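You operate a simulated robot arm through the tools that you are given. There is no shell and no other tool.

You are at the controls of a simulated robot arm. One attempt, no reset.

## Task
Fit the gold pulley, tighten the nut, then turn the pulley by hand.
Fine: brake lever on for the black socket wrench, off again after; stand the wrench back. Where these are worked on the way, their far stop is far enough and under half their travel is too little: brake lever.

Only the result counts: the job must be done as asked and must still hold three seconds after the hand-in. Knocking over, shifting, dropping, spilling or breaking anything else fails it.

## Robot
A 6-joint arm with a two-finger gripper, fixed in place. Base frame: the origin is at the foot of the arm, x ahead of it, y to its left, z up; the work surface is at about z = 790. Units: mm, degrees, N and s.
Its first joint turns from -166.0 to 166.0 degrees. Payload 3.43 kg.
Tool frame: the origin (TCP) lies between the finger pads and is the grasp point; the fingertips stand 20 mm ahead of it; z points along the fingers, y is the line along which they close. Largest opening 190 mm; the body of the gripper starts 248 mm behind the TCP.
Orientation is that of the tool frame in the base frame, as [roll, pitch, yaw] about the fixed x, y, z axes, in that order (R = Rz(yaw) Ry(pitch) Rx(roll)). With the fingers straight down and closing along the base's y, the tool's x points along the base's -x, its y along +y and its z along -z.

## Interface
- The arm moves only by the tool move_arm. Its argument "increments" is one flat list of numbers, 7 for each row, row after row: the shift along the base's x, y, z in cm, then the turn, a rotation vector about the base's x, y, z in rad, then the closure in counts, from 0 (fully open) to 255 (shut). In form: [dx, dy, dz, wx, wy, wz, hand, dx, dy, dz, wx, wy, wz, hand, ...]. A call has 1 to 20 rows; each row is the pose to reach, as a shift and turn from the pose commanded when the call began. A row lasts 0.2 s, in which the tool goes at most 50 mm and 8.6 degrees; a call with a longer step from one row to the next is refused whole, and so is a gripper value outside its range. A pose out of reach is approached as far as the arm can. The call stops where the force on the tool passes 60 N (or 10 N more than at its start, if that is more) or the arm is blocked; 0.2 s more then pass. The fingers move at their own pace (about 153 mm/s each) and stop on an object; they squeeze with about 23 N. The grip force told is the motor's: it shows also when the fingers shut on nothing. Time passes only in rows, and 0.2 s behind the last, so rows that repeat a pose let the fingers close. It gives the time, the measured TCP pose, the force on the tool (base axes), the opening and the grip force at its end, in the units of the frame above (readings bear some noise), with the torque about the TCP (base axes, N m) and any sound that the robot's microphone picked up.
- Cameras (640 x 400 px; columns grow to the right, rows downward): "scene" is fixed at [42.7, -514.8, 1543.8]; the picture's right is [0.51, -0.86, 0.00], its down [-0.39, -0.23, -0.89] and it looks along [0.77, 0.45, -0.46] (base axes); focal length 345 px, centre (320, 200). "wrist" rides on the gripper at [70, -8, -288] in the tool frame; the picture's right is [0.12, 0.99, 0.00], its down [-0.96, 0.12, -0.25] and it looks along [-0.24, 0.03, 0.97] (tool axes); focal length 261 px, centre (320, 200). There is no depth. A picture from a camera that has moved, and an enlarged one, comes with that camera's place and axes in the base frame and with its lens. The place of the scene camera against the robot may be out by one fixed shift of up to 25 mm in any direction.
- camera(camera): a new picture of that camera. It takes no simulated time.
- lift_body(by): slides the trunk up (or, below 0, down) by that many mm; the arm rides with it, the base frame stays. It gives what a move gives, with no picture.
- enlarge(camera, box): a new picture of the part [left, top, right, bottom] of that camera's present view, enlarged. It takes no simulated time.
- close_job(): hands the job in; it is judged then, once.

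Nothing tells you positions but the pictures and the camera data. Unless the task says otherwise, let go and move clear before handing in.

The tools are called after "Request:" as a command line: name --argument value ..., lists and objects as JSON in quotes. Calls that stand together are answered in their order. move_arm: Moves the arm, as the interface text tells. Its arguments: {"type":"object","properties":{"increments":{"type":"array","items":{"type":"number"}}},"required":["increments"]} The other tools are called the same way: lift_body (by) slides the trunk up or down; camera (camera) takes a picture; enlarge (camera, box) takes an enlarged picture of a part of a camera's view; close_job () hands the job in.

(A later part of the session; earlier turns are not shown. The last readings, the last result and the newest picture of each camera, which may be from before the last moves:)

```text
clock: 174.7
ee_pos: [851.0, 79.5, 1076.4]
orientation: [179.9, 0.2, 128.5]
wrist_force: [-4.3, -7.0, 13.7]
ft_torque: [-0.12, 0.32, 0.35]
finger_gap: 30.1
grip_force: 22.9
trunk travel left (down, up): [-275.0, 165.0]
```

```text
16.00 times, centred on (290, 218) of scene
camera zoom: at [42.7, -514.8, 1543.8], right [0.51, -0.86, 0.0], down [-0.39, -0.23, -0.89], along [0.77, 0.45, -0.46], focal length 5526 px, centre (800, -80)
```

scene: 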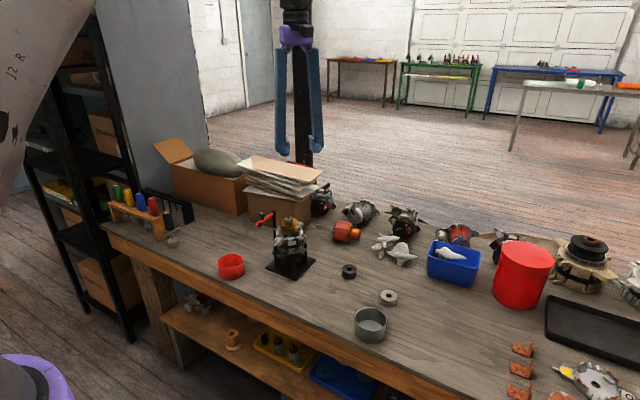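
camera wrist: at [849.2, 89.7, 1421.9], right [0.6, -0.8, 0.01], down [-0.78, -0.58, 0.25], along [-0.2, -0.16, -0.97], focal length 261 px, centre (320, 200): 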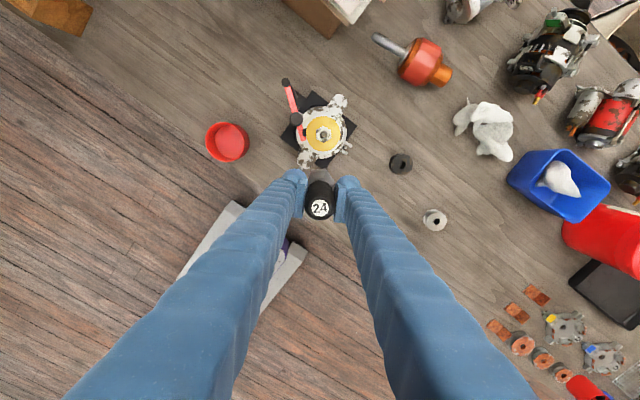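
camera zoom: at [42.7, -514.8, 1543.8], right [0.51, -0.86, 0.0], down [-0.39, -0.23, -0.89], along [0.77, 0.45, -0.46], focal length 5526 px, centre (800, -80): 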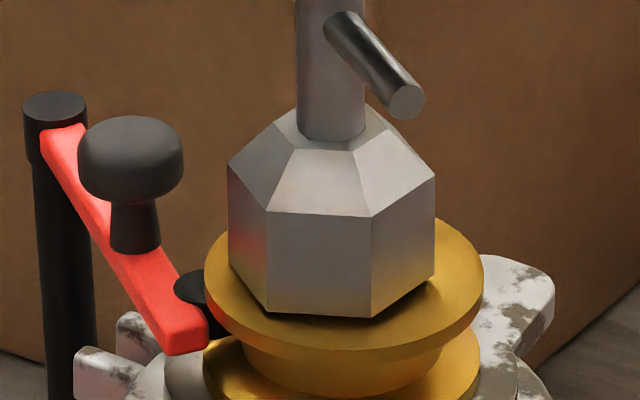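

Now real torque is transmitted (0.3–0.35 N·m). I'll continue clockwise.

Request:
move_arm --increments '[0, 0, 0, 0, 0, -0.08, 255, 0, 0, 0, 0, 0, -0.16, 255, 0, 0, 0, 0, 0, -0.24, 255, 0, 0, 0, 0, 0, -0.32, 255, 0, 0, 0, 0, 0, -0.4, 255]'

Request:
enlarge --camera "scene" --box '[255, 200, 325, 250]'

Request:
move_arm --increments '[0, 0, 0, 0, 0, -0.08, 255, 0, 0, 0, 0, 0, -0.16, 255, 0, 0, 0, 0, 0, -0.24, 255, 0, 0, 0, 0, 0, -0.32, 255, 0, 0, 0, 0, 0, -0.4, 255]'

Request:
enlarge --camera "scene" --box '[255, 200, 325, 250]'

```text
clock: 175.9
ee_pos: [850.8, 80.7, 1076.0]
orientation: [180.0, 0.2, 105.6]
wrist_force: [-6.1, -2.6, 7.5]
ft_torque: [-0.03, 0.61, 0.27]
finger_gap: 30.3
grip_force: 23.1
trunk travel left (down, up): [-275.0, 165.0]
```

```text
8.00 times, centred on (290, 225) of scene
camera zoom: at [42.7, -514.8, 1543.8], right [0.51, -0.86, 0.0], down [-0.39, -0.23, -0.89], along [0.77, 0.45, -0.46], focal length 2763 px, centre (560, 0)
```

zoom: 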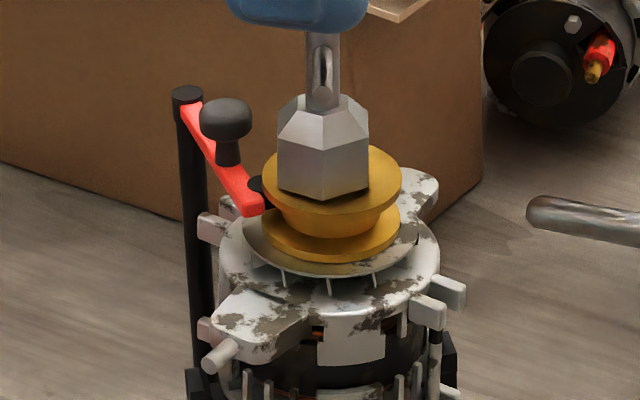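

```text
clock: 177.1
ee_pos: [851.1, 78.8, 1075.7]
orientation: [179.9, 0.2, 82.5]
wrist_force: [-0.3, -7.8, 3.8]
ft_torque: [-0.57, 0.05, 0.23]
finger_gap: 30.5
grip_force: 22.4
trunk travel left (down, up): [-275.0, 165.0]
```

```text
8.00 times, centred on (290, 225) of scene
camera zoom: at [42.7, -514.8, 1543.8], right [0.51, -0.86, 0.0], down [-0.39, -0.23, -0.89], along [0.77, 0.45, -0.46], focal length 2763 px, centre (560, 0)
```

zoom: 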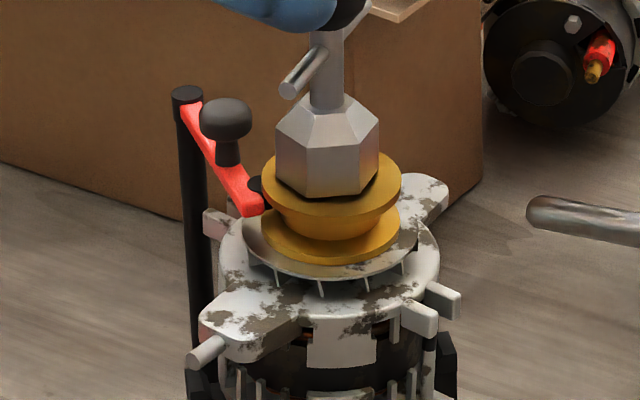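

The alternator housing has been turned back to its original orientation by the wrench drag, so I'll stop there. I'll lift off and inspect nut and shaft from above.

Request:
move_arm --increments '[0, 0, 0.8, 0, 0, 0, 245, 0, 0, 2.2, 0, 0, 0, 245, 0, 0, 4.5, 0, 0, 0, 245, 0, 0, 6, 0, 0, 0, 245, 1, -3.5, 6, 0, 0, 0, 245, 1, -6.5, 6, 0, 0, 0, 245, 1, -6.5, 6, 0, 0, 0, 245]'

Request:
camera --camera "wrist"

Request:
enlarge --camera "wrist" --box '[290, 105, 350, 155]'

Request:
enlarge --camera "scene" --box '[255, 200, 325, 280]'

```text
clock: 178.7
ee_pos: [862.9, 16.8, 1135.6]
orientation: [-180.0, 0.2, 82.7]
wrist_force: [0.4, 0.3, -2.9]
ft_torque: [-0.05, 0.01, -0.01]
finger_gap: 30.7
grip_force: 22.8
trunk travel left (down, up): [-275.0, 165.0]
```

```text
taken
camera wrist: at [863.3, 88.4, 1422.4], right [1.0, -0.01, 0.0], down [-0.01, -0.97, 0.25], along [0.0, -0.25, -0.97], focal length 261 px, centre (320, 200)
```

wrist: 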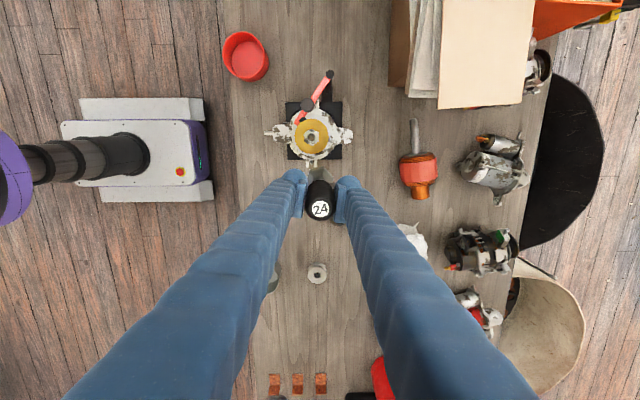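

```text
8.00 times, centred on (320, 130) of wrist
camera zoom: at [863.3, 88.4, 1422.4], right [1.0, -0.01, 0.0], down [-0.01, -0.97, 0.25], along [0.0, -0.25, -0.97], focal length 2085 px, centre (320, 760)
```

zoom: 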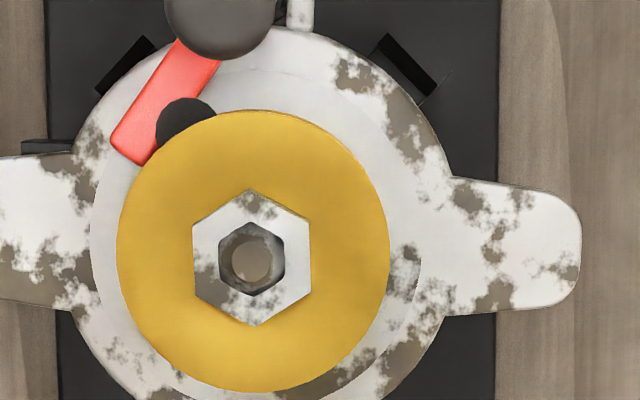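

```text
5.00 times, centred on (290, 240) of scene
camera zoom: at [42.7, -514.8, 1543.8], right [0.51, -0.86, 0.0], down [-0.39, -0.23, -0.89], along [0.77, 0.45, -0.46], focal length 1727 px, centre (470, 0)
```

zoom: 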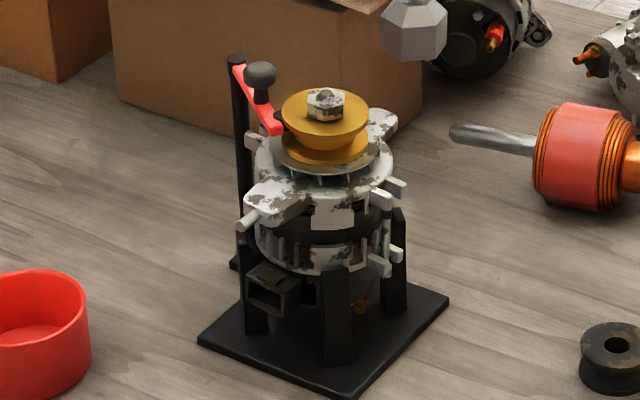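

Request:
enlarge --camera "wrist" --box '[300, 128, 324, 147]'

```text
16.00 times, centred on (312, 138) of wrist
camera zoom: at [863.3, 88.4, 1422.4], right [1.0, -0.01, 0.0], down [-0.01, -0.97, 0.25], along [0.0, -0.25, -0.97], focal length 4170 px, centre (448, 1200)
```

zoom: 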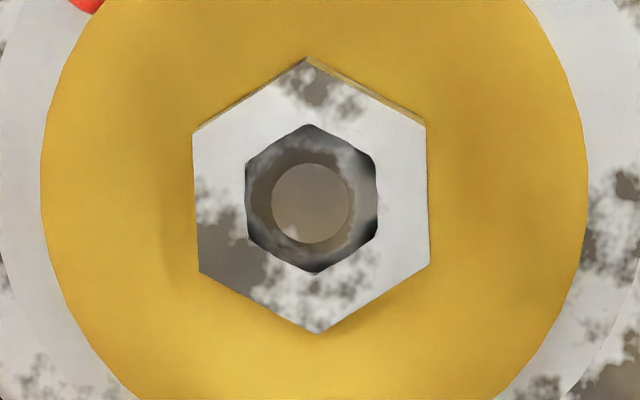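

Compared with the reference, the nut turned only about 8° further while the shaft stayed put, so it is hard against the pulley. I'll make one more aligned pull to confirm it resists.

Request:
move_arm --increments '[-0.2, 1, 0, 0, 0, 0.146, 245, -0.4, 2, 0, 0, 0, 0.292, 245, -0.6, 3, 0, 0, 0, 0.438, 245, -0.8, 4, 0, 0, 0, 0.584, 245, -1.0, 5, 0, 0, 0, 0.73, 245, -1.2, 6.4, 0, 0, 0, 0.876, 245, -1.2, 6.4, 0, 0, 0, 1.022, 245, -1.2, 6.4, 0, 0, 0, 1.168, 245, -1.2, 6.4, 0, 0, 0, 1.314, 245, -1.2, 6.4, 0, 0, 0, 1.46, 245, -1.2, 6.4, 0, 0, 0, 1.604, 245, -1.2, 6.4, -2, 0, 0, 1.604, 245, -1.2, 6.4, -3.8, 0, 0, 1.604, 245, -1.2, 6.4, -3.8, 0, 0, 1.604, 245]'

Request:
enlarge --camera "scene" --box '[275, 205, 305, 230]'

Request:
enlarge --camera "wrist" --box '[290, 140, 360, 200]'

```text
clock: 181.7
ee_pos: [849.2, 78.9, 1096.9]
orientation: [179.9, 0.1, 174.5]
wrist_force: [0.1, -0.1, -2.0]
ft_torque: [-0.01, -0.03, 0.04]
finger_gap: 30.2
grip_force: 23.0
trunk travel left (down, up): [-275.0, 165.0]
```

```text
16.00 times, centred on (290, 218) of scene
camera zoom: at [42.7, -514.8, 1543.8], right [0.51, -0.86, 0.0], down [-0.39, -0.23, -0.89], along [0.77, 0.45, -0.46], focal length 5526 px, centre (800, -80)
```

zoom: 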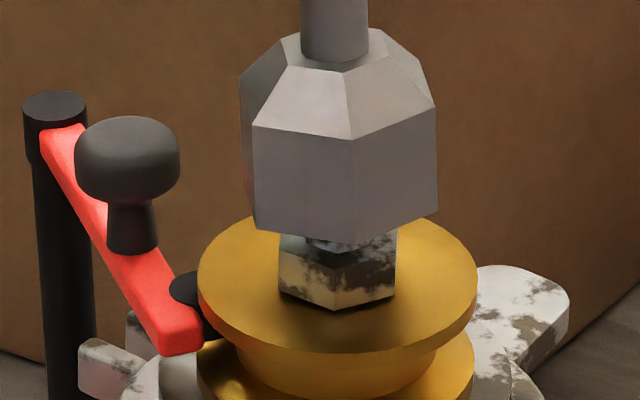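

```text
6.67 times, centred on (325, 170) of wrist
camera zoom: at [777.7, 76.9, 1383.5], right [-0.02, 1.0, 0.0], down [0.97, 0.02, 0.25], along [0.25, 0.01, -0.97], focal length 1738 px, centre (287, 400)
```

zoom: 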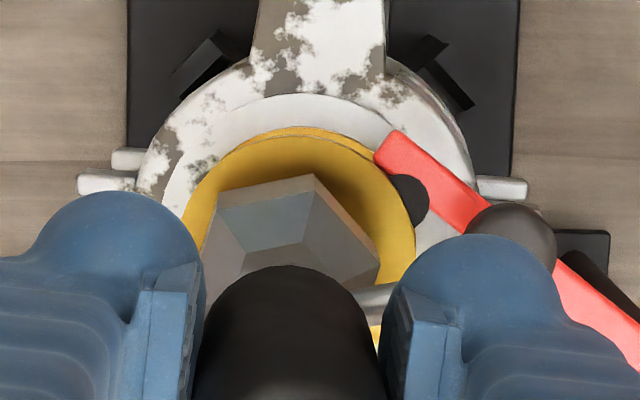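

The socket is about 2 mm off in x and y. I'll correct, align, and lower.

Request:
move_arm --increments '[0.2, 0.21, 0, 0, 0, -0.1, 245, 0.2, 0.21, 0, 0, 0, -0.1, 245, 0.2, 0.21, 0, 0, 0, -0.1, 245]'

Request:
enlarge --camera "scene" --box '[275, 205, 305, 230]'

Request:
enlarge --camera "wrist" --box '[290, 140, 360, 200]'

```text
clock: 182.5
ee_pos: [852.0, 81.1, 1096.3]
orientation: [179.9, 0.1, 168.8]
wrist_force: [-0.8, -0.6, -2.1]
ft_torque: [0.01, -0.01, 0.0]
finger_gap: 30.5
grip_force: 23.1
trunk travel left (down, up): [-275.0, 165.0]
```

```text
16.00 times, centred on (290, 218) of scene
camera zoom: at [42.7, -514.8, 1543.8], right [0.51, -0.86, 0.0], down [-0.39, -0.23, -0.89], along [0.77, 0.45, -0.46], focal length 5526 px, centre (800, -80)
```

zoom: 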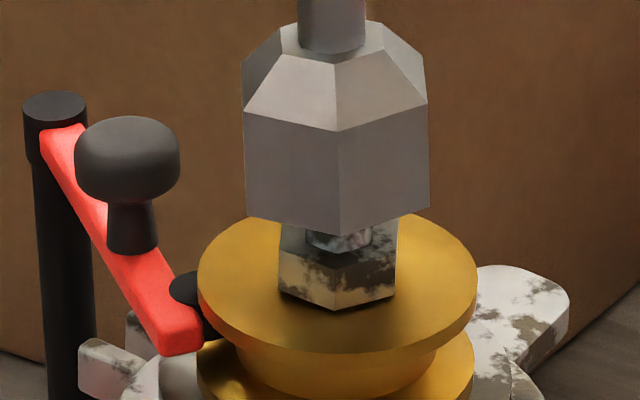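

```text
6.67 times, centred on (325, 170) of wrist
camera zoom: at [780.6, 86.3, 1383.7], right [0.08, 1.0, 0.0], down [0.97, -0.07, 0.25], along [0.25, -0.02, -0.97], focal length 1738 px, centre (287, 400)
```

zoom: 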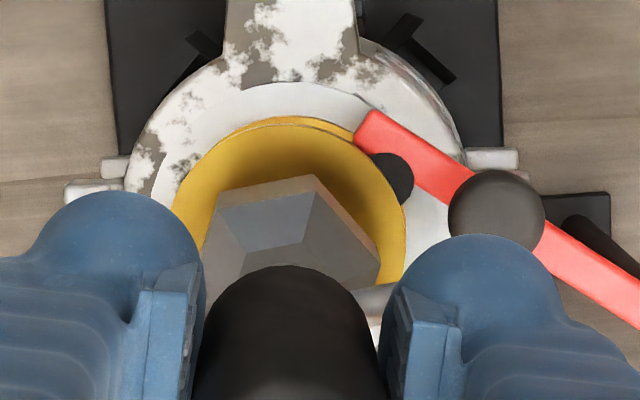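

Request:
move_arm --increments '[-0.02, 0.03, -0.4, 0, 0, 0, 245, -0.02, 0.03, -0.9, 0, 0, 0, 245, -0.02, 0.03, -1.4, 0, 0, 0, 245, -0.02, 0.03, -1.8, 0, 0, 0, 245, -0.02, 0.03, -1.95, 0, 0, 0, 245, -0.02, 0.03, -1.95, 0, 0, 0, 245]'

Request:
move_arm --increments '[0, 0, 0, 0, 0, -0.06, 255, 0, 0, 0, 0, 0, -0.12, 255, 0, 0, 0, 0, 0, -0.18, 255, 0, 0, 0, 0, 0, -0.24, 255]'

Request:
enlarge --camera "scene" --box '[265, 200, 315, 245]'

```text
clock: 183.9
ee_pos: [851.1, 80.6, 1078.2]
orientation: [179.8, 0.1, 168.8]
wrist_force: [-0.3, -0.4, -2.3]
ft_torque: [0.03, 0.02, 0.0]
finger_gap: 30.3
grip_force: 23.1
trunk travel left (down, up): [-275.0, 165.0]
```

```text
clock: 184.9
ee_pos: [850.6, 82.0, 1077.7]
orientation: [179.9, 0.1, 155.0]
wrist_force: [0.2, 0.3, -2.7]
ft_torque: [-0.01, 0.03, -0.02]
finger_gap: 29.9
grip_force: 22.9
trunk travel left (down, up): [-275.0, 165.0]
```

```text
8.89 times, centred on (290, 222) of scene
camera zoom: at [42.7, -514.8, 1543.8], right [0.51, -0.86, 0.0], down [-0.39, -0.23, -0.89], along [0.77, 0.45, -0.46], focal length 3070 px, centre (587, 0)
```

zoom: 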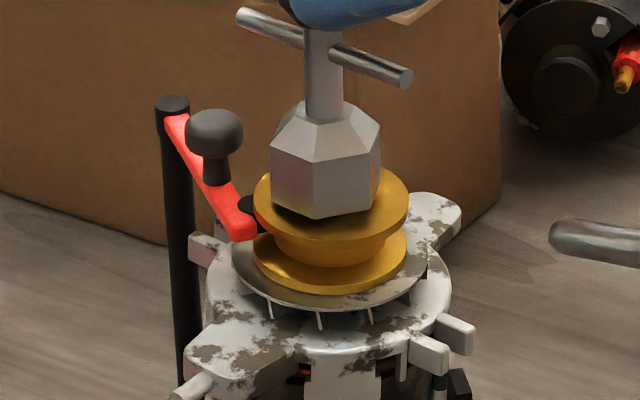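

Request:
move_arm --increments '[0, 0, 0, 0, 0, -0.06, 255, 0, 0, 0, 0, 0, -0.12, 255, 0, 0, 0, 0, 0, -0.18, 255, 0, 0, 0, 0, 0, -0.24, 255]'

Request:
enlarge --camera "scene" --box '[265, 200, 315, 245]'

Request:
move_arm --increments '[0, 0, 0, 0, 0, -0.06, 255, 0, 0, 0, 0, 0, -0.12, 255, 0, 0, 0, 0, 0, -0.18, 255, 0, 0, 0, 0, 0, -0.24, 255]'

Request:
enlarge --camera "scene" --box '[265, 200, 315, 245]'

```text
clock: 185.9
ee_pos: [853.4, 80.5, 1078.5]
orientation: [179.9, 0.3, 141.4]
wrist_force: [2.9, -2.2, -2.4]
ft_torque: [-0.21, -0.23, 0.08]
finger_gap: 30.2
grip_force: 22.8
trunk travel left (down, up): [-275.0, 165.0]
```

```text
8.89 times, centred on (290, 222) of scene
camera zoom: at [42.7, -514.8, 1543.8], right [0.51, -0.86, 0.0], down [-0.39, -0.23, -0.89], along [0.77, 0.45, -0.46], focal length 3070 px, centre (587, 0)
```

zoom: 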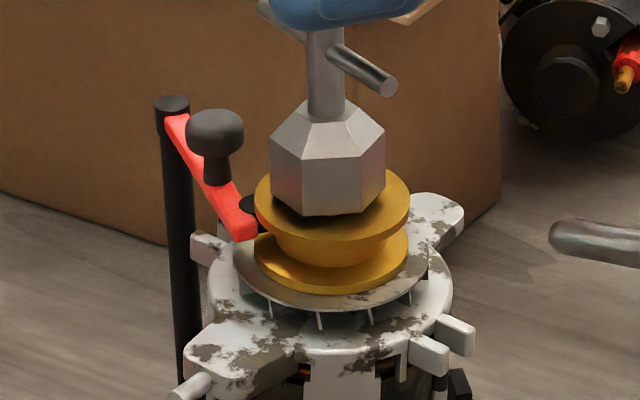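

```text
clock: 186.9
ee_pos: [853.1, 79.9, 1077.2]
orientation: [180.0, 0.2, 127.5]
wrist_force: [2.0, -2.3, -2.7]
ft_torque: [-0.27, -0.19, 0.04]
finger_gap: 30.3
grip_force: 23.8
trunk travel left (down, up): [-275.0, 165.0]
```

```text
8.89 times, centred on (290, 222) of scene
camera zoom: at [42.7, -514.8, 1543.8], right [0.51, -0.86, 0.0], down [-0.39, -0.23, -0.89], along [0.77, 0.45, -0.46], focal length 3070 px, centre (587, 0)
```

zoom: 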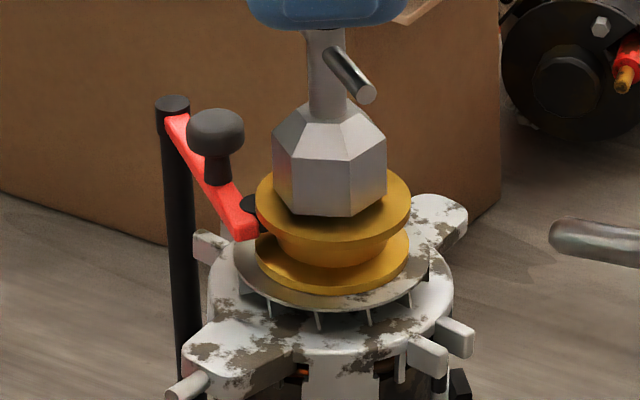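

The alternator body turns with the wrench at very low torque, meaning the nut is locked to the shaft stack. I'll lift off and compare the markings again.

Request:
move_arm --increments '[0, 0, 0.8, 0, 0, 0, 245, 0, 0, 2.2, 0, 0, 0, 245, 0, 0, 4.5, 0, 0, 0, 245, 0, 0, 5.8, 0, 0, 0, 245, 2.1, -2.8, 5.8, 0, 0, 0, 245, 4.2, -5.6, 5.8, 0, 0, 0, 245, 4.2, -5.6, 5.8, 0, 0, 0, 245, 4.2, -5.6, 5.8, 0, 0, 0, 245]'

Request:
enlarge --camera "wrist" --box '[280, 95, 360, 165]'

Request:
enlarge --camera "wrist" --box '[302, 125, 326, 144]'

Request:
enlarge --camera "scene" --box '[275, 205, 305, 230]'

```text
clock: 188.7
ee_pos: [892.9, 25.3, 1138.7]
orientation: [180.0, 0.1, 127.6]
wrist_force: [-0.1, 0.0, -3.3]
ft_torque: [-0.05, 0.01, 0.03]
finger_gap: 30.2
grip_force: 22.9
trunk travel left (down, up): [-275.0, 165.0]
```

```text
5.71 times, centred on (320, 130) of wrist
camera zoom: at [842.7, 77.7, 1425.4], right [0.71, 0.7, 0.0], down [0.68, -0.69, 0.25], along [0.17, -0.18, -0.97], focal length 1489 px, centre (320, 600)
```

zoom: 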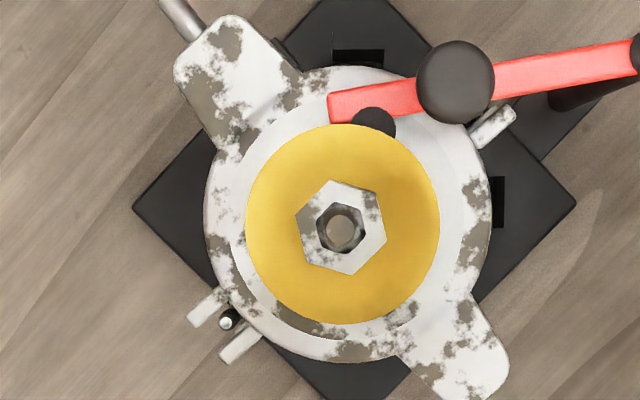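

```text
16.00 times, centred on (314, 134) of wrist
camera zoom: at [842.7, 77.7, 1425.4], right [0.71, 0.7, 0.0], down [0.68, -0.69, 0.25], along [0.17, -0.18, -0.97], focal length 4170 px, centre (416, 1248)
```

zoom: 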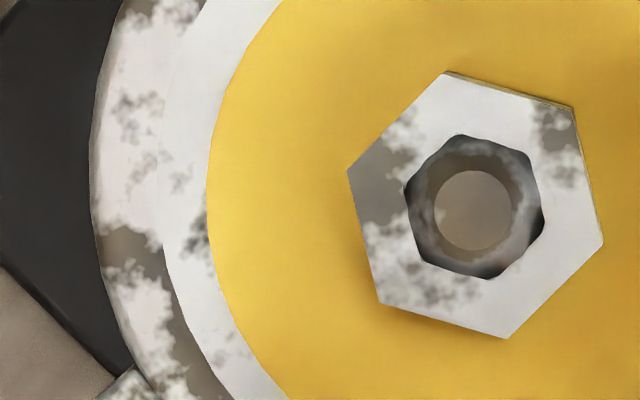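

```text
16.00 times, centred on (290, 218) of scene
camera zoom: at [42.7, -514.8, 1543.8], right [0.51, -0.86, 0.0], down [-0.39, -0.23, -0.89], along [0.77, 0.45, -0.46], focal length 5526 px, centre (800, -80)
```

zoom: 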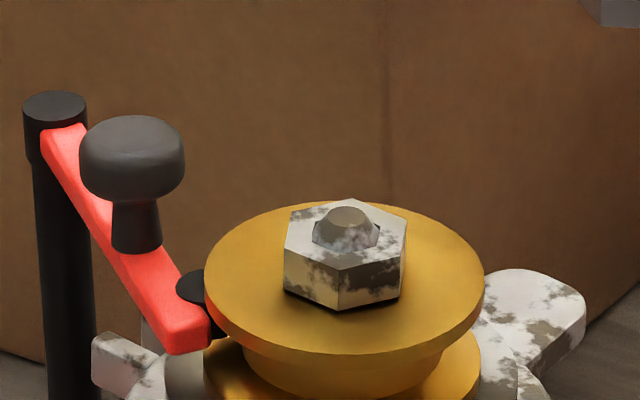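

The nut no longer turns relative to the shaft; it is tight against the pulley. Now I'll carry the wrench back to its standing place, turning it upright to its earlier orientation on the way.

Request:
move_arm --increments '[-1, 3.3, 0.5, 0, 0, 0.147, 245, -2.1, 6.6, 1, 0, 0, 0.294, 245, -3.2, 9.9, 1, 0, 0, 0.441, 245, -4.3, 13.2, 1, 0, 0, 0.588, 245, -5.4, 16.5, 1, 0, 0, 0.735, 245, -6.5, 19.8, 1, 0, 0, 0.882, 245, -7.6, 23.1, 1, 0, 0, 1.029, 245, -8.7, 26.4, 1, 0, 0, 1.176, 245, -9.8, 29.7, 1, 0, 0, 1.323, 245, -10.9, 33, 1, 0, 0, 1.47, 245, -12, 36.3, 1, 0, 0, 1.617, 245, -13.1, 39.6, 1, 0, 0, 1.764, 245, -14.2, 42.9, 1, 0, 0, 1.911, 245, -15.3, 46.2, 1, 0, 0, 2.058, 245, -16.2, 49.5, 0, 0, 0, 2.2, 245, -17.2, 52.5, 0, 0, 0, 2.34, 245, -17.2, 52.5, 0, 0, 0, 2.34, 245, -17.2, 52.5, 0, 0, 0, 2.34, 245]'

Request:
camera --camera "wrist"

Request:
enlarge --camera "scene" --box '[110, 150, 230, 260]'

```text
clock: 192.5
ee_pos: [720.6, 550.5, 1135.2]
orientation: [179.8, 0.1, -98.3]
wrist_force: [-0.3, -0.2, -3.1]
ft_torque: [0.03, -0.01, 0.0]
finger_gap: 30.2
grip_force: 22.8
trunk travel left (down, up): [-275.0, 165.0]
```

```text
taken
camera wrist: at [720.1, 478.7, 1422.8], right [-1.0, 0.03, 0.0], down [0.03, 0.97, 0.25], along [0.0, 0.25, -0.97], focal length 261 px, centre (320, 200)
```

wrist: 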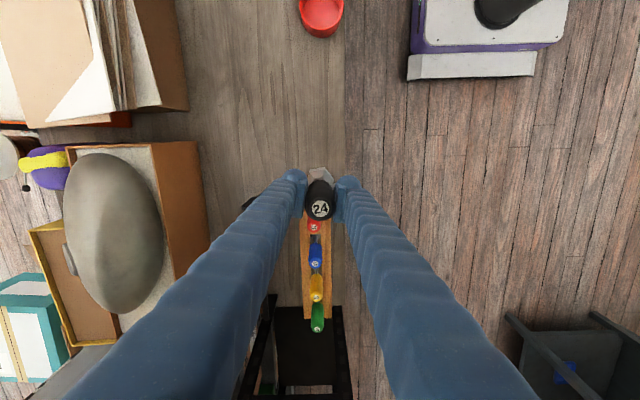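

```text
3.64 times, centred on (170, 205) of scene
camera zoom: at [42.7, -514.8, 1543.8], right [0.51, -0.86, 0.0], down [-0.39, -0.23, -0.89], along [0.77, 0.45, -0.46], focal length 1256 px, centre (866, 182)
```

zoom: 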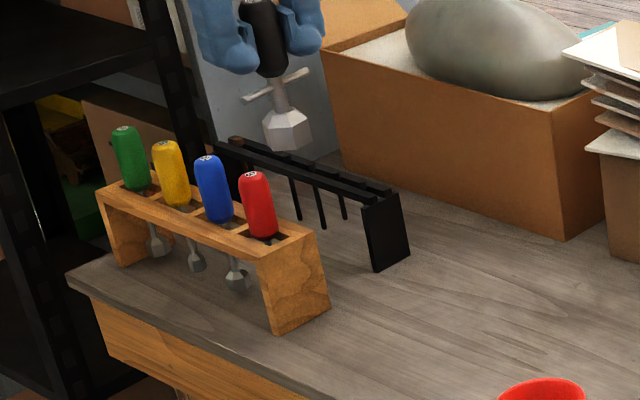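

Positioned above the original spot. I'll lower it to the bench, gently at the end.

Request:
move_arm --increments '[0, 0, -4.5, 0, 0, 0, 245, 0, 0, -9, 0, 0, 0, 245, 0, 0, -13.5, 0, 0, 0, 245, 0, 0, -18, 0, 0, 0, 245, 0, 0, -21, 0, 0, 0, 245, 0, 0, -22.3, 0, 0, 0, 245, 0, 0, -22.8, 0, 0, 0, 245, 0, 0, -22.8, 0, 0, 0, 245]'

Request:
enlarge --camera "scene" --box '[120, 180, 210, 260]'

Request:
enlarge --camera "wrist" --box '[260, 130, 380, 230]'

```text
clock: 194.3
ee_pos: [720.5, 552.4, 906.9]
orientation: [179.8, 0.3, -98.4]
wrist_force: [0.0, -0.2, -2.1]
ft_torque: [-0.01, 0.0, 0.03]
finger_gap: 30.5
grip_force: 22.6
trunk travel left (down, up): [-275.0, 165.0]
```

```text
5.00 times, centred on (165, 220) of scene
camera zoom: at [42.7, -514.8, 1543.8], right [0.51, -0.86, 0.0], down [-0.39, -0.23, -0.89], along [0.77, 0.45, -0.46], focal length 1727 px, centre (1095, 100)
```

zoom: 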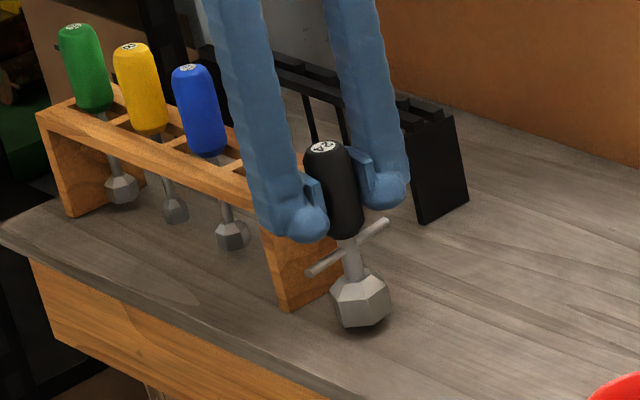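

```text
4.00 times, centred on (320, 180) of wrist
camera zoom: at [720.1, 480.1, 1194.0], right [-1.0, 0.03, 0.0], down [0.03, 0.97, 0.25], along [0.0, 0.25, -0.97], focal length 1043 px, centre (320, 280)
```

zoom: 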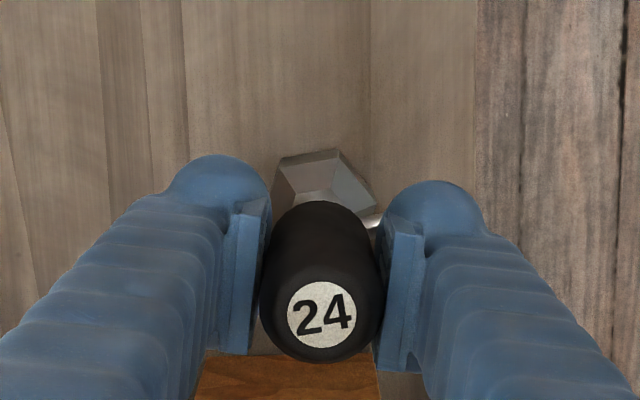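

The wrench foot is a few millimetres above the bench. I'll lower in small steps until it touches.

Request:
move_arm --increments '[0, -0.05, -0.3, 0, 0, 0, 245, 0, -0.05, -0.5, 0, 0, 0, 245, 0, -0.05, -0.6, 0, 0, 0, 245, 0, -0.05, -0.6, 0, 0, 0, 245]'

Request:
enlarge --camera "scene" --box '[140, 200, 200, 250]'

```text
clock: 195.3
ee_pos: [721.3, 550.6, 901.6]
orientation: [179.9, 0.2, -98.4]
wrist_force: [0.1, -0.7, -2.9]
ft_torque: [0.01, -0.04, -0.02]
finger_gap: 30.0
grip_force: 22.3
trunk travel left (down, up): [-275.0, 165.0]
```

```text
8.00 times, centred on (170, 225) of scene
camera zoom: at [42.7, -514.8, 1543.8], right [0.51, -0.86, 0.0], down [-0.39, -0.23, -0.89], along [0.77, 0.45, -0.46], focal length 2763 px, centre (1520, 0)
```

zoom: 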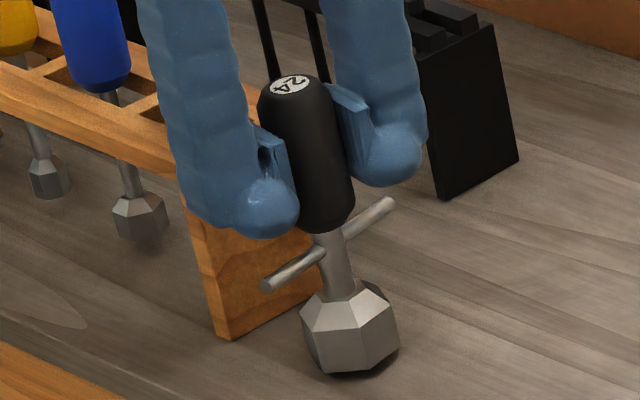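

Request:
move_arm --increments '[0, 0, -0.15, 0, 0, 0, 245, 0, 0, -0.3, 0, 0, 0, 245, 0, 0, -0.45, 0, 0, 0, 245, 0, 0, -0.45, 0, 0, 0, 245]'

Request:
enlarge --camera "scene" --box '[140, 200, 200, 250]'

```text
clock: 196.3
ee_pos: [723.5, 549.7, 897.3]
orientation: [179.9, 0.2, -98.3]
wrist_force: [-0.4, -0.3, -2.4]
ft_torque: [-0.05, 0.05, 0.01]
finger_gap: 30.0
grip_force: 22.9
trunk travel left (down, up): [-275.0, 165.0]
```

```text
8.00 times, centred on (170, 225) of scene
camera zoom: at [42.7, -514.8, 1543.8], right [0.51, -0.86, 0.0], down [-0.39, -0.23, -0.89], along [0.77, 0.45, -0.46], focal length 2763 px, centre (1520, 0)
```

zoom: 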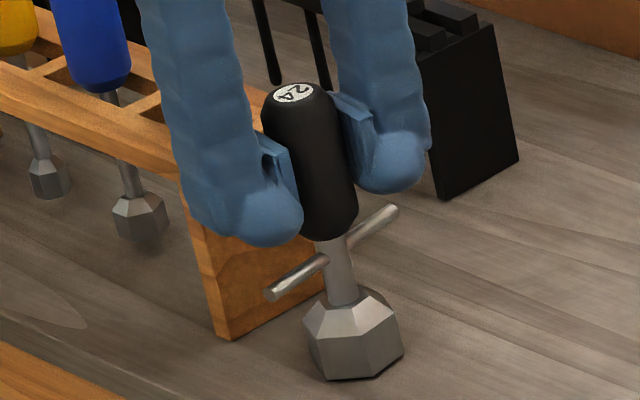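

Request:
move_arm --increments '[0, 0, -0.2, 0, 0, 0, 245, 0, 0, -0.4, 0, 0, 0, 245, 0, 0, -0.6, 0, 0, 0, 245, 0, 0, -0.6, 0, 0, 0, 245]'

Request:
enlarge --camera "scene" --box '[140, 200, 200, 250]'

```text
clock: 197.3
ee_pos: [721.5, 550.4, 894.9]
orientation: [-179.9, 0.5, -98.4]
wrist_force: [1.4, -5.4, 31.8]
ft_torque: [-0.07, -0.07, 0.03]
finger_gap: 30.0
grip_force: 23.1
trunk travel left (down, up): [-275.0, 165.0]
```

```text
8.00 times, centred on (170, 225) of scene
camera zoom: at [42.7, -514.8, 1543.8], right [0.51, -0.86, 0.0], down [-0.39, -0.23, -0.89], along [0.77, 0.45, -0.46], focal length 2763 px, centre (1520, 0)
```

zoom: 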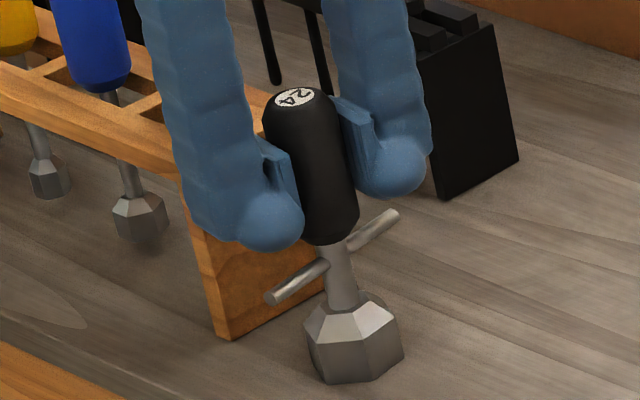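

The foot touches the bench (32 N). I'll relax the pressure, then open gently.

Request:
move_arm --increments '[0, 0, 0.2, 0, 0, 0, 245, 0, 0, 0.35, 0, 0, 0, 245, 0, 0, 0.35, 0, 0, 0, 220, 0, 0, 0.35, 0, 0, 0, 212, 0, 0, 0.35, 0, 0, 0, 206, 0, 0, 0.35, 0, 0, 0, 198, 0, 0, 0.35, 0, 0, 0, 190, 0, 0, 0.35, 0, 0, 0, 190]'

Request:
enlarge --camera "scene" --box '[140, 200, 200, 250]'

Request:
enlarge --camera "wrist" --box '[260, 130, 380, 230]'

```text
clock: 199.1
ee_pos: [721.0, 549.8, 895.6]
orientation: [179.9, 0.2, -98.5]
wrist_force: [0.3, 0.5, 0.3]
ft_torque: [0.0, 0.0, -0.02]
finger_gap: 48.6
grip_force: 0.0
trunk travel left (down, up): [-275.0, 165.0]
```

```text
8.00 times, centred on (170, 225) of scene
camera zoom: at [42.7, -514.8, 1543.8], right [0.51, -0.86, 0.0], down [-0.39, -0.23, -0.89], along [0.77, 0.45, -0.46], focal length 2763 px, centre (1520, 0)
```

zoom: 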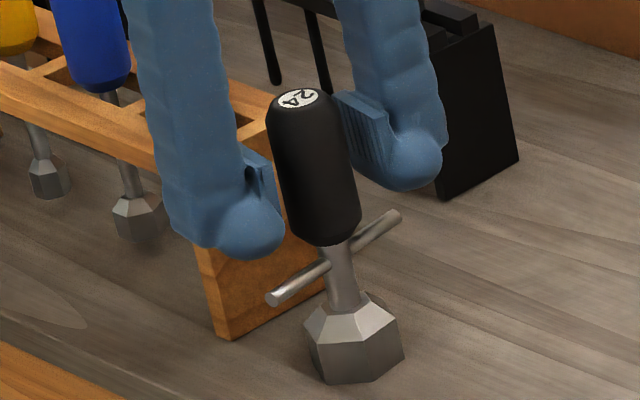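

```text
4.00 times, centred on (320, 180) of wrist
camera zoom: at [720.5, 478.7, 1182.0], right [-1.0, 0.03, 0.0], down [0.03, 0.97, 0.25], along [0.0, 0.25, -0.97], focal length 1043 px, centre (320, 280)
```

zoom: 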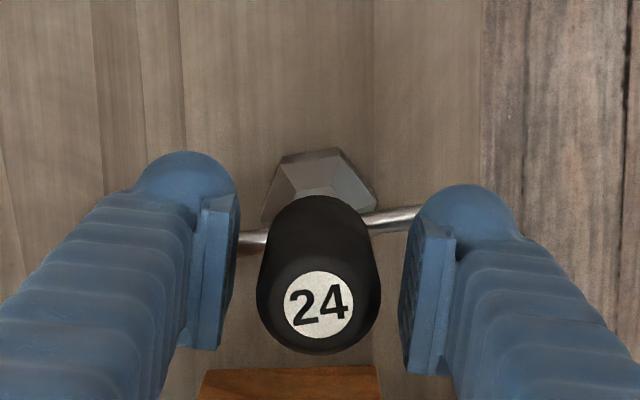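

The wrench stands upright on its own. I'll rise straight up away from it.

Request:
move_arm --increments '[0, 0, 1, 0, 0, 0, 190, 0, 0, 4, 0, 0, 0, 190, 0, 0, 8, 0, 0, 0, 190, 0, 0, 12, 0, 0, 0, 190, 0, 0, 16, 0, 0, 0, 190, 0, 0, 20, 0, 0, 0, 185, 0, 0, 24, 0, 0, 0, 185, 0, 0, 24, 0, 0, 0, 185]'

Request:
enlarge --camera "scene" --box '[120, 180, 210, 260]'

Request:
enlarge --camera "wrist" --box '[260, 120, 380, 220]'

```text
clock: 200.9
ee_pos: [724.0, 545.6, 1134.2]
orientation: [179.8, 0.2, -98.4]
wrist_force: [0.0, -0.1, -0.2]
ft_torque: [0.03, 0.03, -0.01]
finger_gap: 52.3
grip_force: 0.0
trunk travel left (down, up): [-275.0, 165.0]
```

```text
5.00 times, centred on (165, 220) of scene
camera zoom: at [42.7, -514.8, 1543.8], right [0.51, -0.86, 0.0], down [-0.39, -0.23, -0.89], along [0.77, 0.45, -0.46], focal length 1727 px, centre (1095, 100)
```

zoom: 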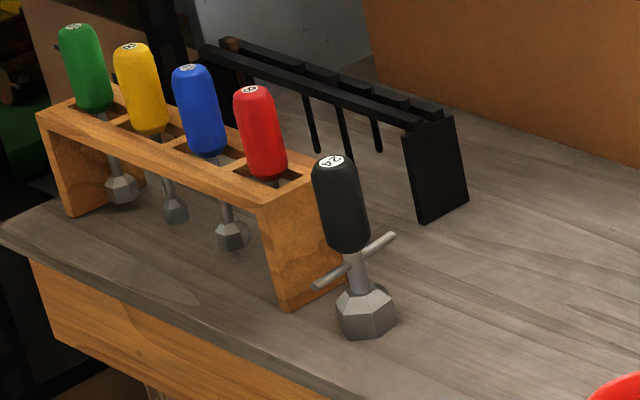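

```text
4.00 times, centred on (320, 170) of wrist
camera zoom: at [722.7, 475.1, 1421.3], right [-1.0, 0.03, 0.0], down [0.03, 0.97, 0.25], along [0.0, 0.25, -0.97], focal length 1043 px, centre (320, 320)
```

zoom: 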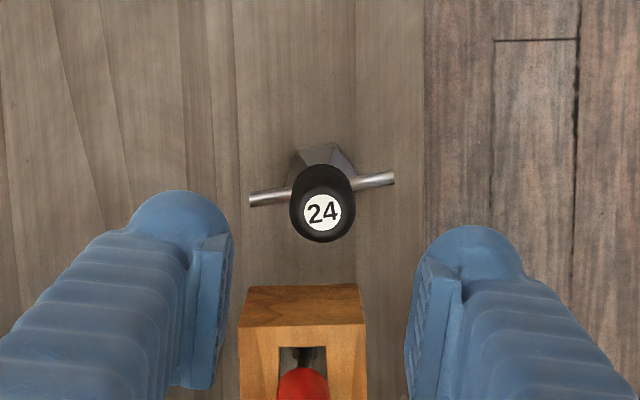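

The wrench is back standing in its place. Now to release the brake: I'll move above the lever knob at about (843, 131) with the fingers set to close along its swing direction.

Request:
move_arm --increments '[1.2, -4.2, 0, 0, 0, -0.05, 190, 2.4, -8.4, 0, 0, 0, -0.1, 190, 3.6, -12.6, 0, 0, 0, -0.15, 190, 4.8, -16.8, 0, 0, 0, -0.2, 190, 6, -21, 0, 0, 0, -0.25, 190, 7.2, -25.2, 0, 0, 0, -0.3, 190, 8.4, -29.4, 0, 0, 0, -0.36, 190, 9.6, -33.6, -1, 0, 0, -0.42, 190, 10.8, -37.8, -3, 0, 0, -0.48, 195, 11.9, -41.5, -5, 0, 0, -0.506, 200, 11.9, -41.5, -7.4, 0, 0, -0.506, 205, 11.9, -41.5, -7.4, 0, 0, -0.506, 205, 11.9, -41.5, -7.4, 0, 0, -0.506, 205]'

Request:
enlarge --camera "wrist" --box '[260, 130, 380, 220]'

Request:
enlarge --camera "scene" --box '[255, 195, 325, 245]'

```text
clock: 203.7
ee_pos: [841.1, 135.5, 1060.7]
orientation: [179.9, 0.2, -127.5]
wrist_force: [-0.4, 0.2, -0.3]
ft_torque: [0.06, 0.05, -0.01]
finger_gap: 37.4
grip_force: 0.1
trunk travel left (down, up): [-275.0, 165.0]
```

```text
4.44 times, centred on (320, 175) of wrist
camera zoom: at [805.2, 73.3, 1347.6], right [-0.86, 0.51, 0.0], down [0.49, 0.83, 0.25], along [0.13, 0.22, -0.97], focal length 1158 px, centre (320, 311)
```

zoom: 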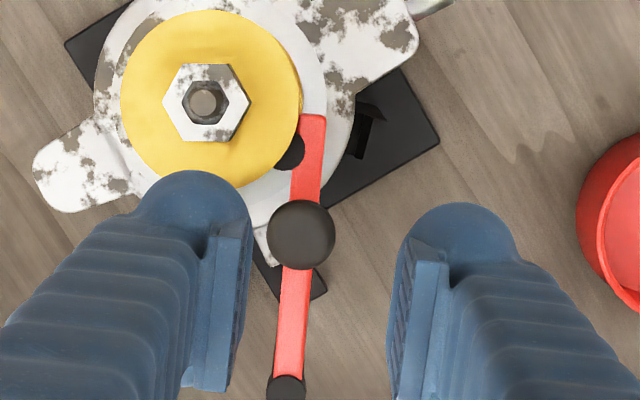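

```text
8.00 times, centred on (290, 220) of scene
camera zoom: at [42.7, -514.8, 1543.8], right [0.51, -0.86, 0.0], down [-0.39, -0.23, -0.89], along [0.77, 0.45, -0.46], focal length 2763 px, centre (560, 40)
```

zoom: 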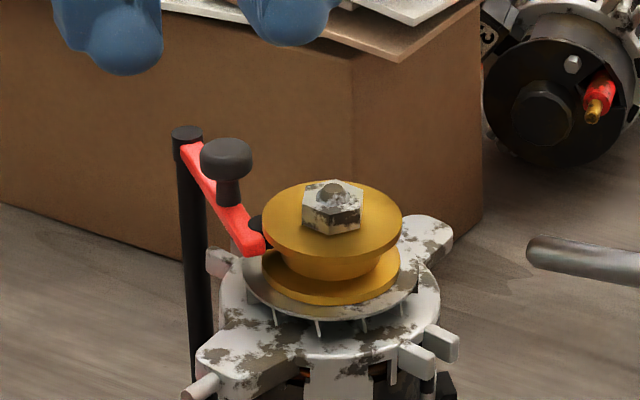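

The knob is at about (843.4, 129). I'll centre over it and lower with a narrow opening so the inner finger stays clear of the nut.

Request:
move_arm --increments '[0.23, -0.64, 0, 0, 0, 0, 208, 0.23, -0.64, -2, 0, 0, 0, 212, 0.23, -0.64, -3.8, 0, 0, 0, 212, 0.23, -0.64, -3.8, 0, 0, 0, 212]'

Request:
enlarge --camera "wrist" --box '[270, 140, 370, 220]'

```text
clock: 204.7
ee_pos: [842.5, 128.9, 1024.2]
orientation: [180.0, 0.2, -127.4]
wrist_force: [-0.8, 0.0, 0.4]
ft_torque: [0.0, -0.01, -0.01]
finger_gap: 32.1
grip_force: 0.1
trunk travel left (down, up): [-275.0, 165.0]
```

```text
5.00 times, centred on (320, 180) of wrist
camera zoom: at [806.7, 67.0, 1311.2], right [-0.86, 0.51, 0.0], down [0.49, 0.83, 0.25], along [0.13, 0.22, -0.97], focal length 1303 px, centre (320, 300)
```

zoom: 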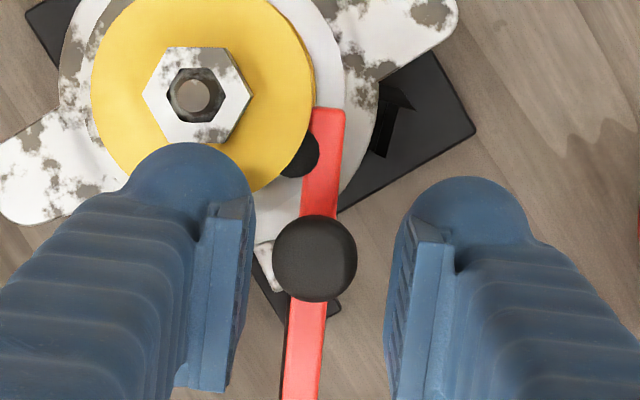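

Well centred. I'll go down and close on the knob slowly.

Request:
move_arm --increments '[0, 0, -1.2, 0, 0, 0, 212, 0, 0, -2.2, 0, 0, 0, 212, 0, 0, -2.8, 0, 0, 0, 212, 0, 0, -2.8, 0, 0, 0, 216, 0, 0, -2.8, 0, 0, 0, 220, 0, 0, -2.8, 0, 0, 0, 224, 0, 0, -2.8, 0, 0, 0, 228, 0, 0, -2.8, 0, 0, 0, 232]'

Request:
enlarge --camera "wrist" --box '[260, 130, 380, 230]'

Request:
enlarge --camera "scene" --box '[255, 195, 325, 245]'

```text
clock: 206.5
ee_pos: [845.0, 127.5, 996.4]
orientation: [180.0, 0.3, -127.3]
wrist_force: [2.0, -3.0, -0.6]
ft_torque: [-0.01, -0.04, -0.03]
finger_gap: 19.9
grip_force: 22.7
trunk travel left (down, up): [-275.0, 165.0]
```

```text
4.00 times, centred on (320, 180) of wrist
camera zoom: at [807.8, 66.7, 1282.5], right [-0.86, 0.51, 0.0], down [0.49, 0.83, 0.25], along [0.13, 0.22, -0.97], focal length 1043 px, centre (320, 280)
```

zoom: 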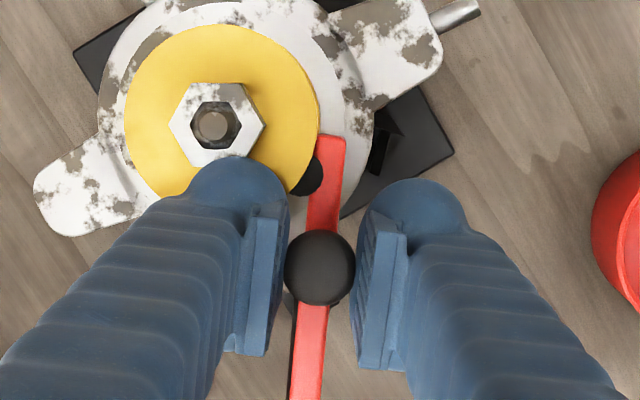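

```text
8.00 times, centred on (290, 220) of scene
camera zoom: at [42.7, -514.8, 1543.8], right [0.51, -0.86, 0.0], down [-0.39, -0.23, -0.89], along [0.77, 0.45, -0.46], focal length 2763 px, centre (560, 40)
```

zoom: 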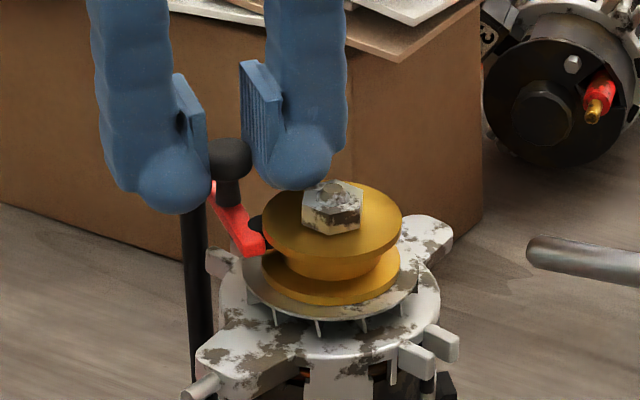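

The knob is gripped. I'll swing the lever back along its arc to the off position.

Request:
move_arm --increments '[-0.28, 0.23, 0, 0, 0, -0.061, 240, -0.559, 0.465, 0, 0, 0, -0.1222, 240, -1.058, 0.996, 0, 0, 0, -0.2443, 240, -1.487, 1.583, 0, 0, 0, -0.3665, 240, -1.842, 2.218, 0, 0, 0, -0.4887, 240, -2.117, 2.892, 0, 0, 0, -0.6109, 240, -2.117, 2.892, 0, 0, 0, -0.6109, 240]'

Request:
enlarge --camera "wrist" --box '[250, 130, 370, 230]'

Request:
enlarge --camera "scene" --box '[250, 200, 330, 280]'

```text
clock: 208.1
ee_pos: [822.2, 158.1, 994.2]
orientation: [179.9, 0.1, -162.4]
wrist_force: [-3.7, 2.6, 12.0]
ft_torque: [0.0, 0.12, 0.19]
finger_gap: 19.4
grip_force: 22.9
trunk travel left (down, up): [-275.0, 165.0]
```

```text
4.00 times, centred on (310, 180) of wrist
camera zoom: at [756.3, 128.6, 1282.9], right [-0.41, 0.91, 0.0], down [0.88, 0.4, 0.25], along [0.23, 0.1, -0.97], focal length 1043 px, centre (360, 280)
```

zoom: 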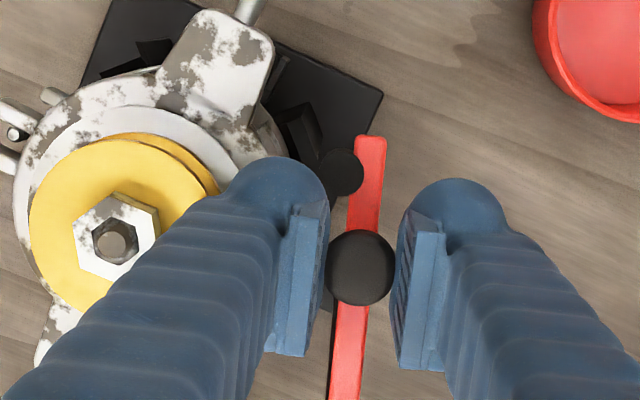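

```text
5.00 times, centred on (290, 240) of scene
camera zoom: at [42.7, -514.8, 1543.8], right [0.51, -0.86, 0.0], down [-0.39, -0.23, -0.89], along [0.77, 0.45, -0.46], focal length 1727 px, centre (470, 0)
```

zoom: 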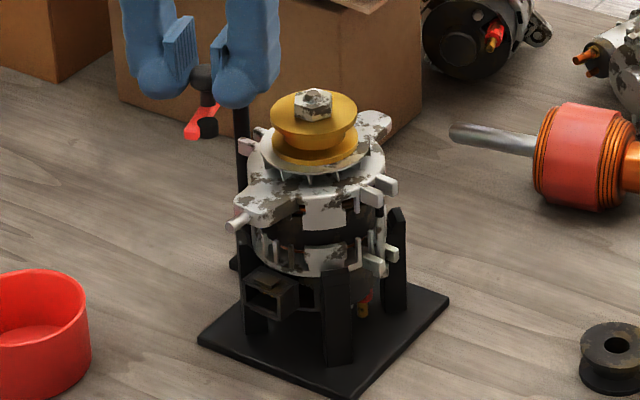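

The lever came off and the alternator settled back upright. I'll complete the swing to the off stop.

Request:
move_arm --increments '[-0.1, 0.35, 0, 0, 0, -0.061, 240, -0.191, 0.702, 0, 0, 0, -0.1222, 240, -0.295, 1.423, 0, 0, 0, -0.2443, 240, -0.315, 1.911, 0, 0, 0, -0.3264, 240, -0.315, 1.911, 0, 0, 0, -0.3264, 240]'

Request:
enlarge --camera "wrist" --box '[250, 130, 370, 230]'

Request:
enlarge --camera "scene" --box '[245, 190, 325, 240]'

```text
clock: 209.3
ee_pos: [817.6, 177.9, 995.0]
orientation: [179.9, 0.2, 178.9]
wrist_force: [-1.6, 1.2, 10.0]
ft_torque: [0.0, -0.01, 0.02]
finger_gap: 19.3
grip_force: 23.0
trunk travel left (down, up): [-275.0, 165.0]
```

```text
4.00 times, centred on (310, 180) of wrist
camera zoom: at [747.1, 169.7, 1282.9], right [-0.1, 0.99, 0.0], down [0.96, 0.1, 0.25], along [0.25, 0.03, -0.97], focal length 1043 px, centre (360, 280)
```

zoom: 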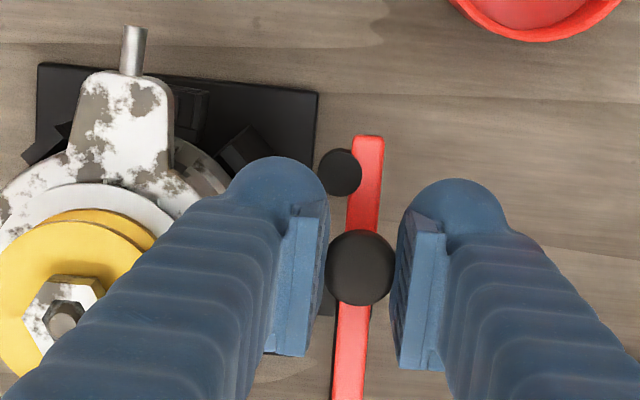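

```text
8.00 times, centred on (285, 215) of scene
camera zoom: at [42.7, -514.8, 1543.8], right [0.51, -0.86, 0.0], down [-0.39, -0.23, -0.89], along [0.77, 0.45, -0.46], focal length 2763 px, centre (600, 80)
```

zoom: 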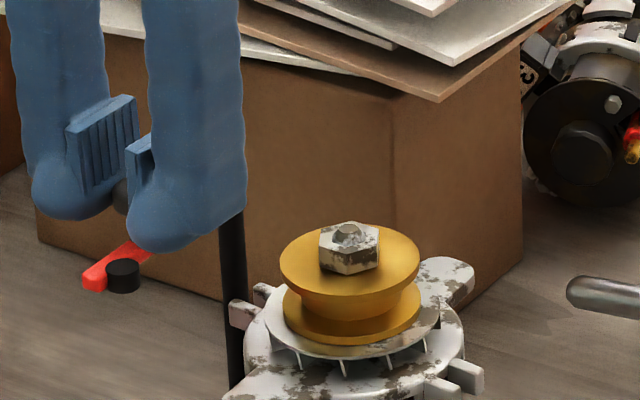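

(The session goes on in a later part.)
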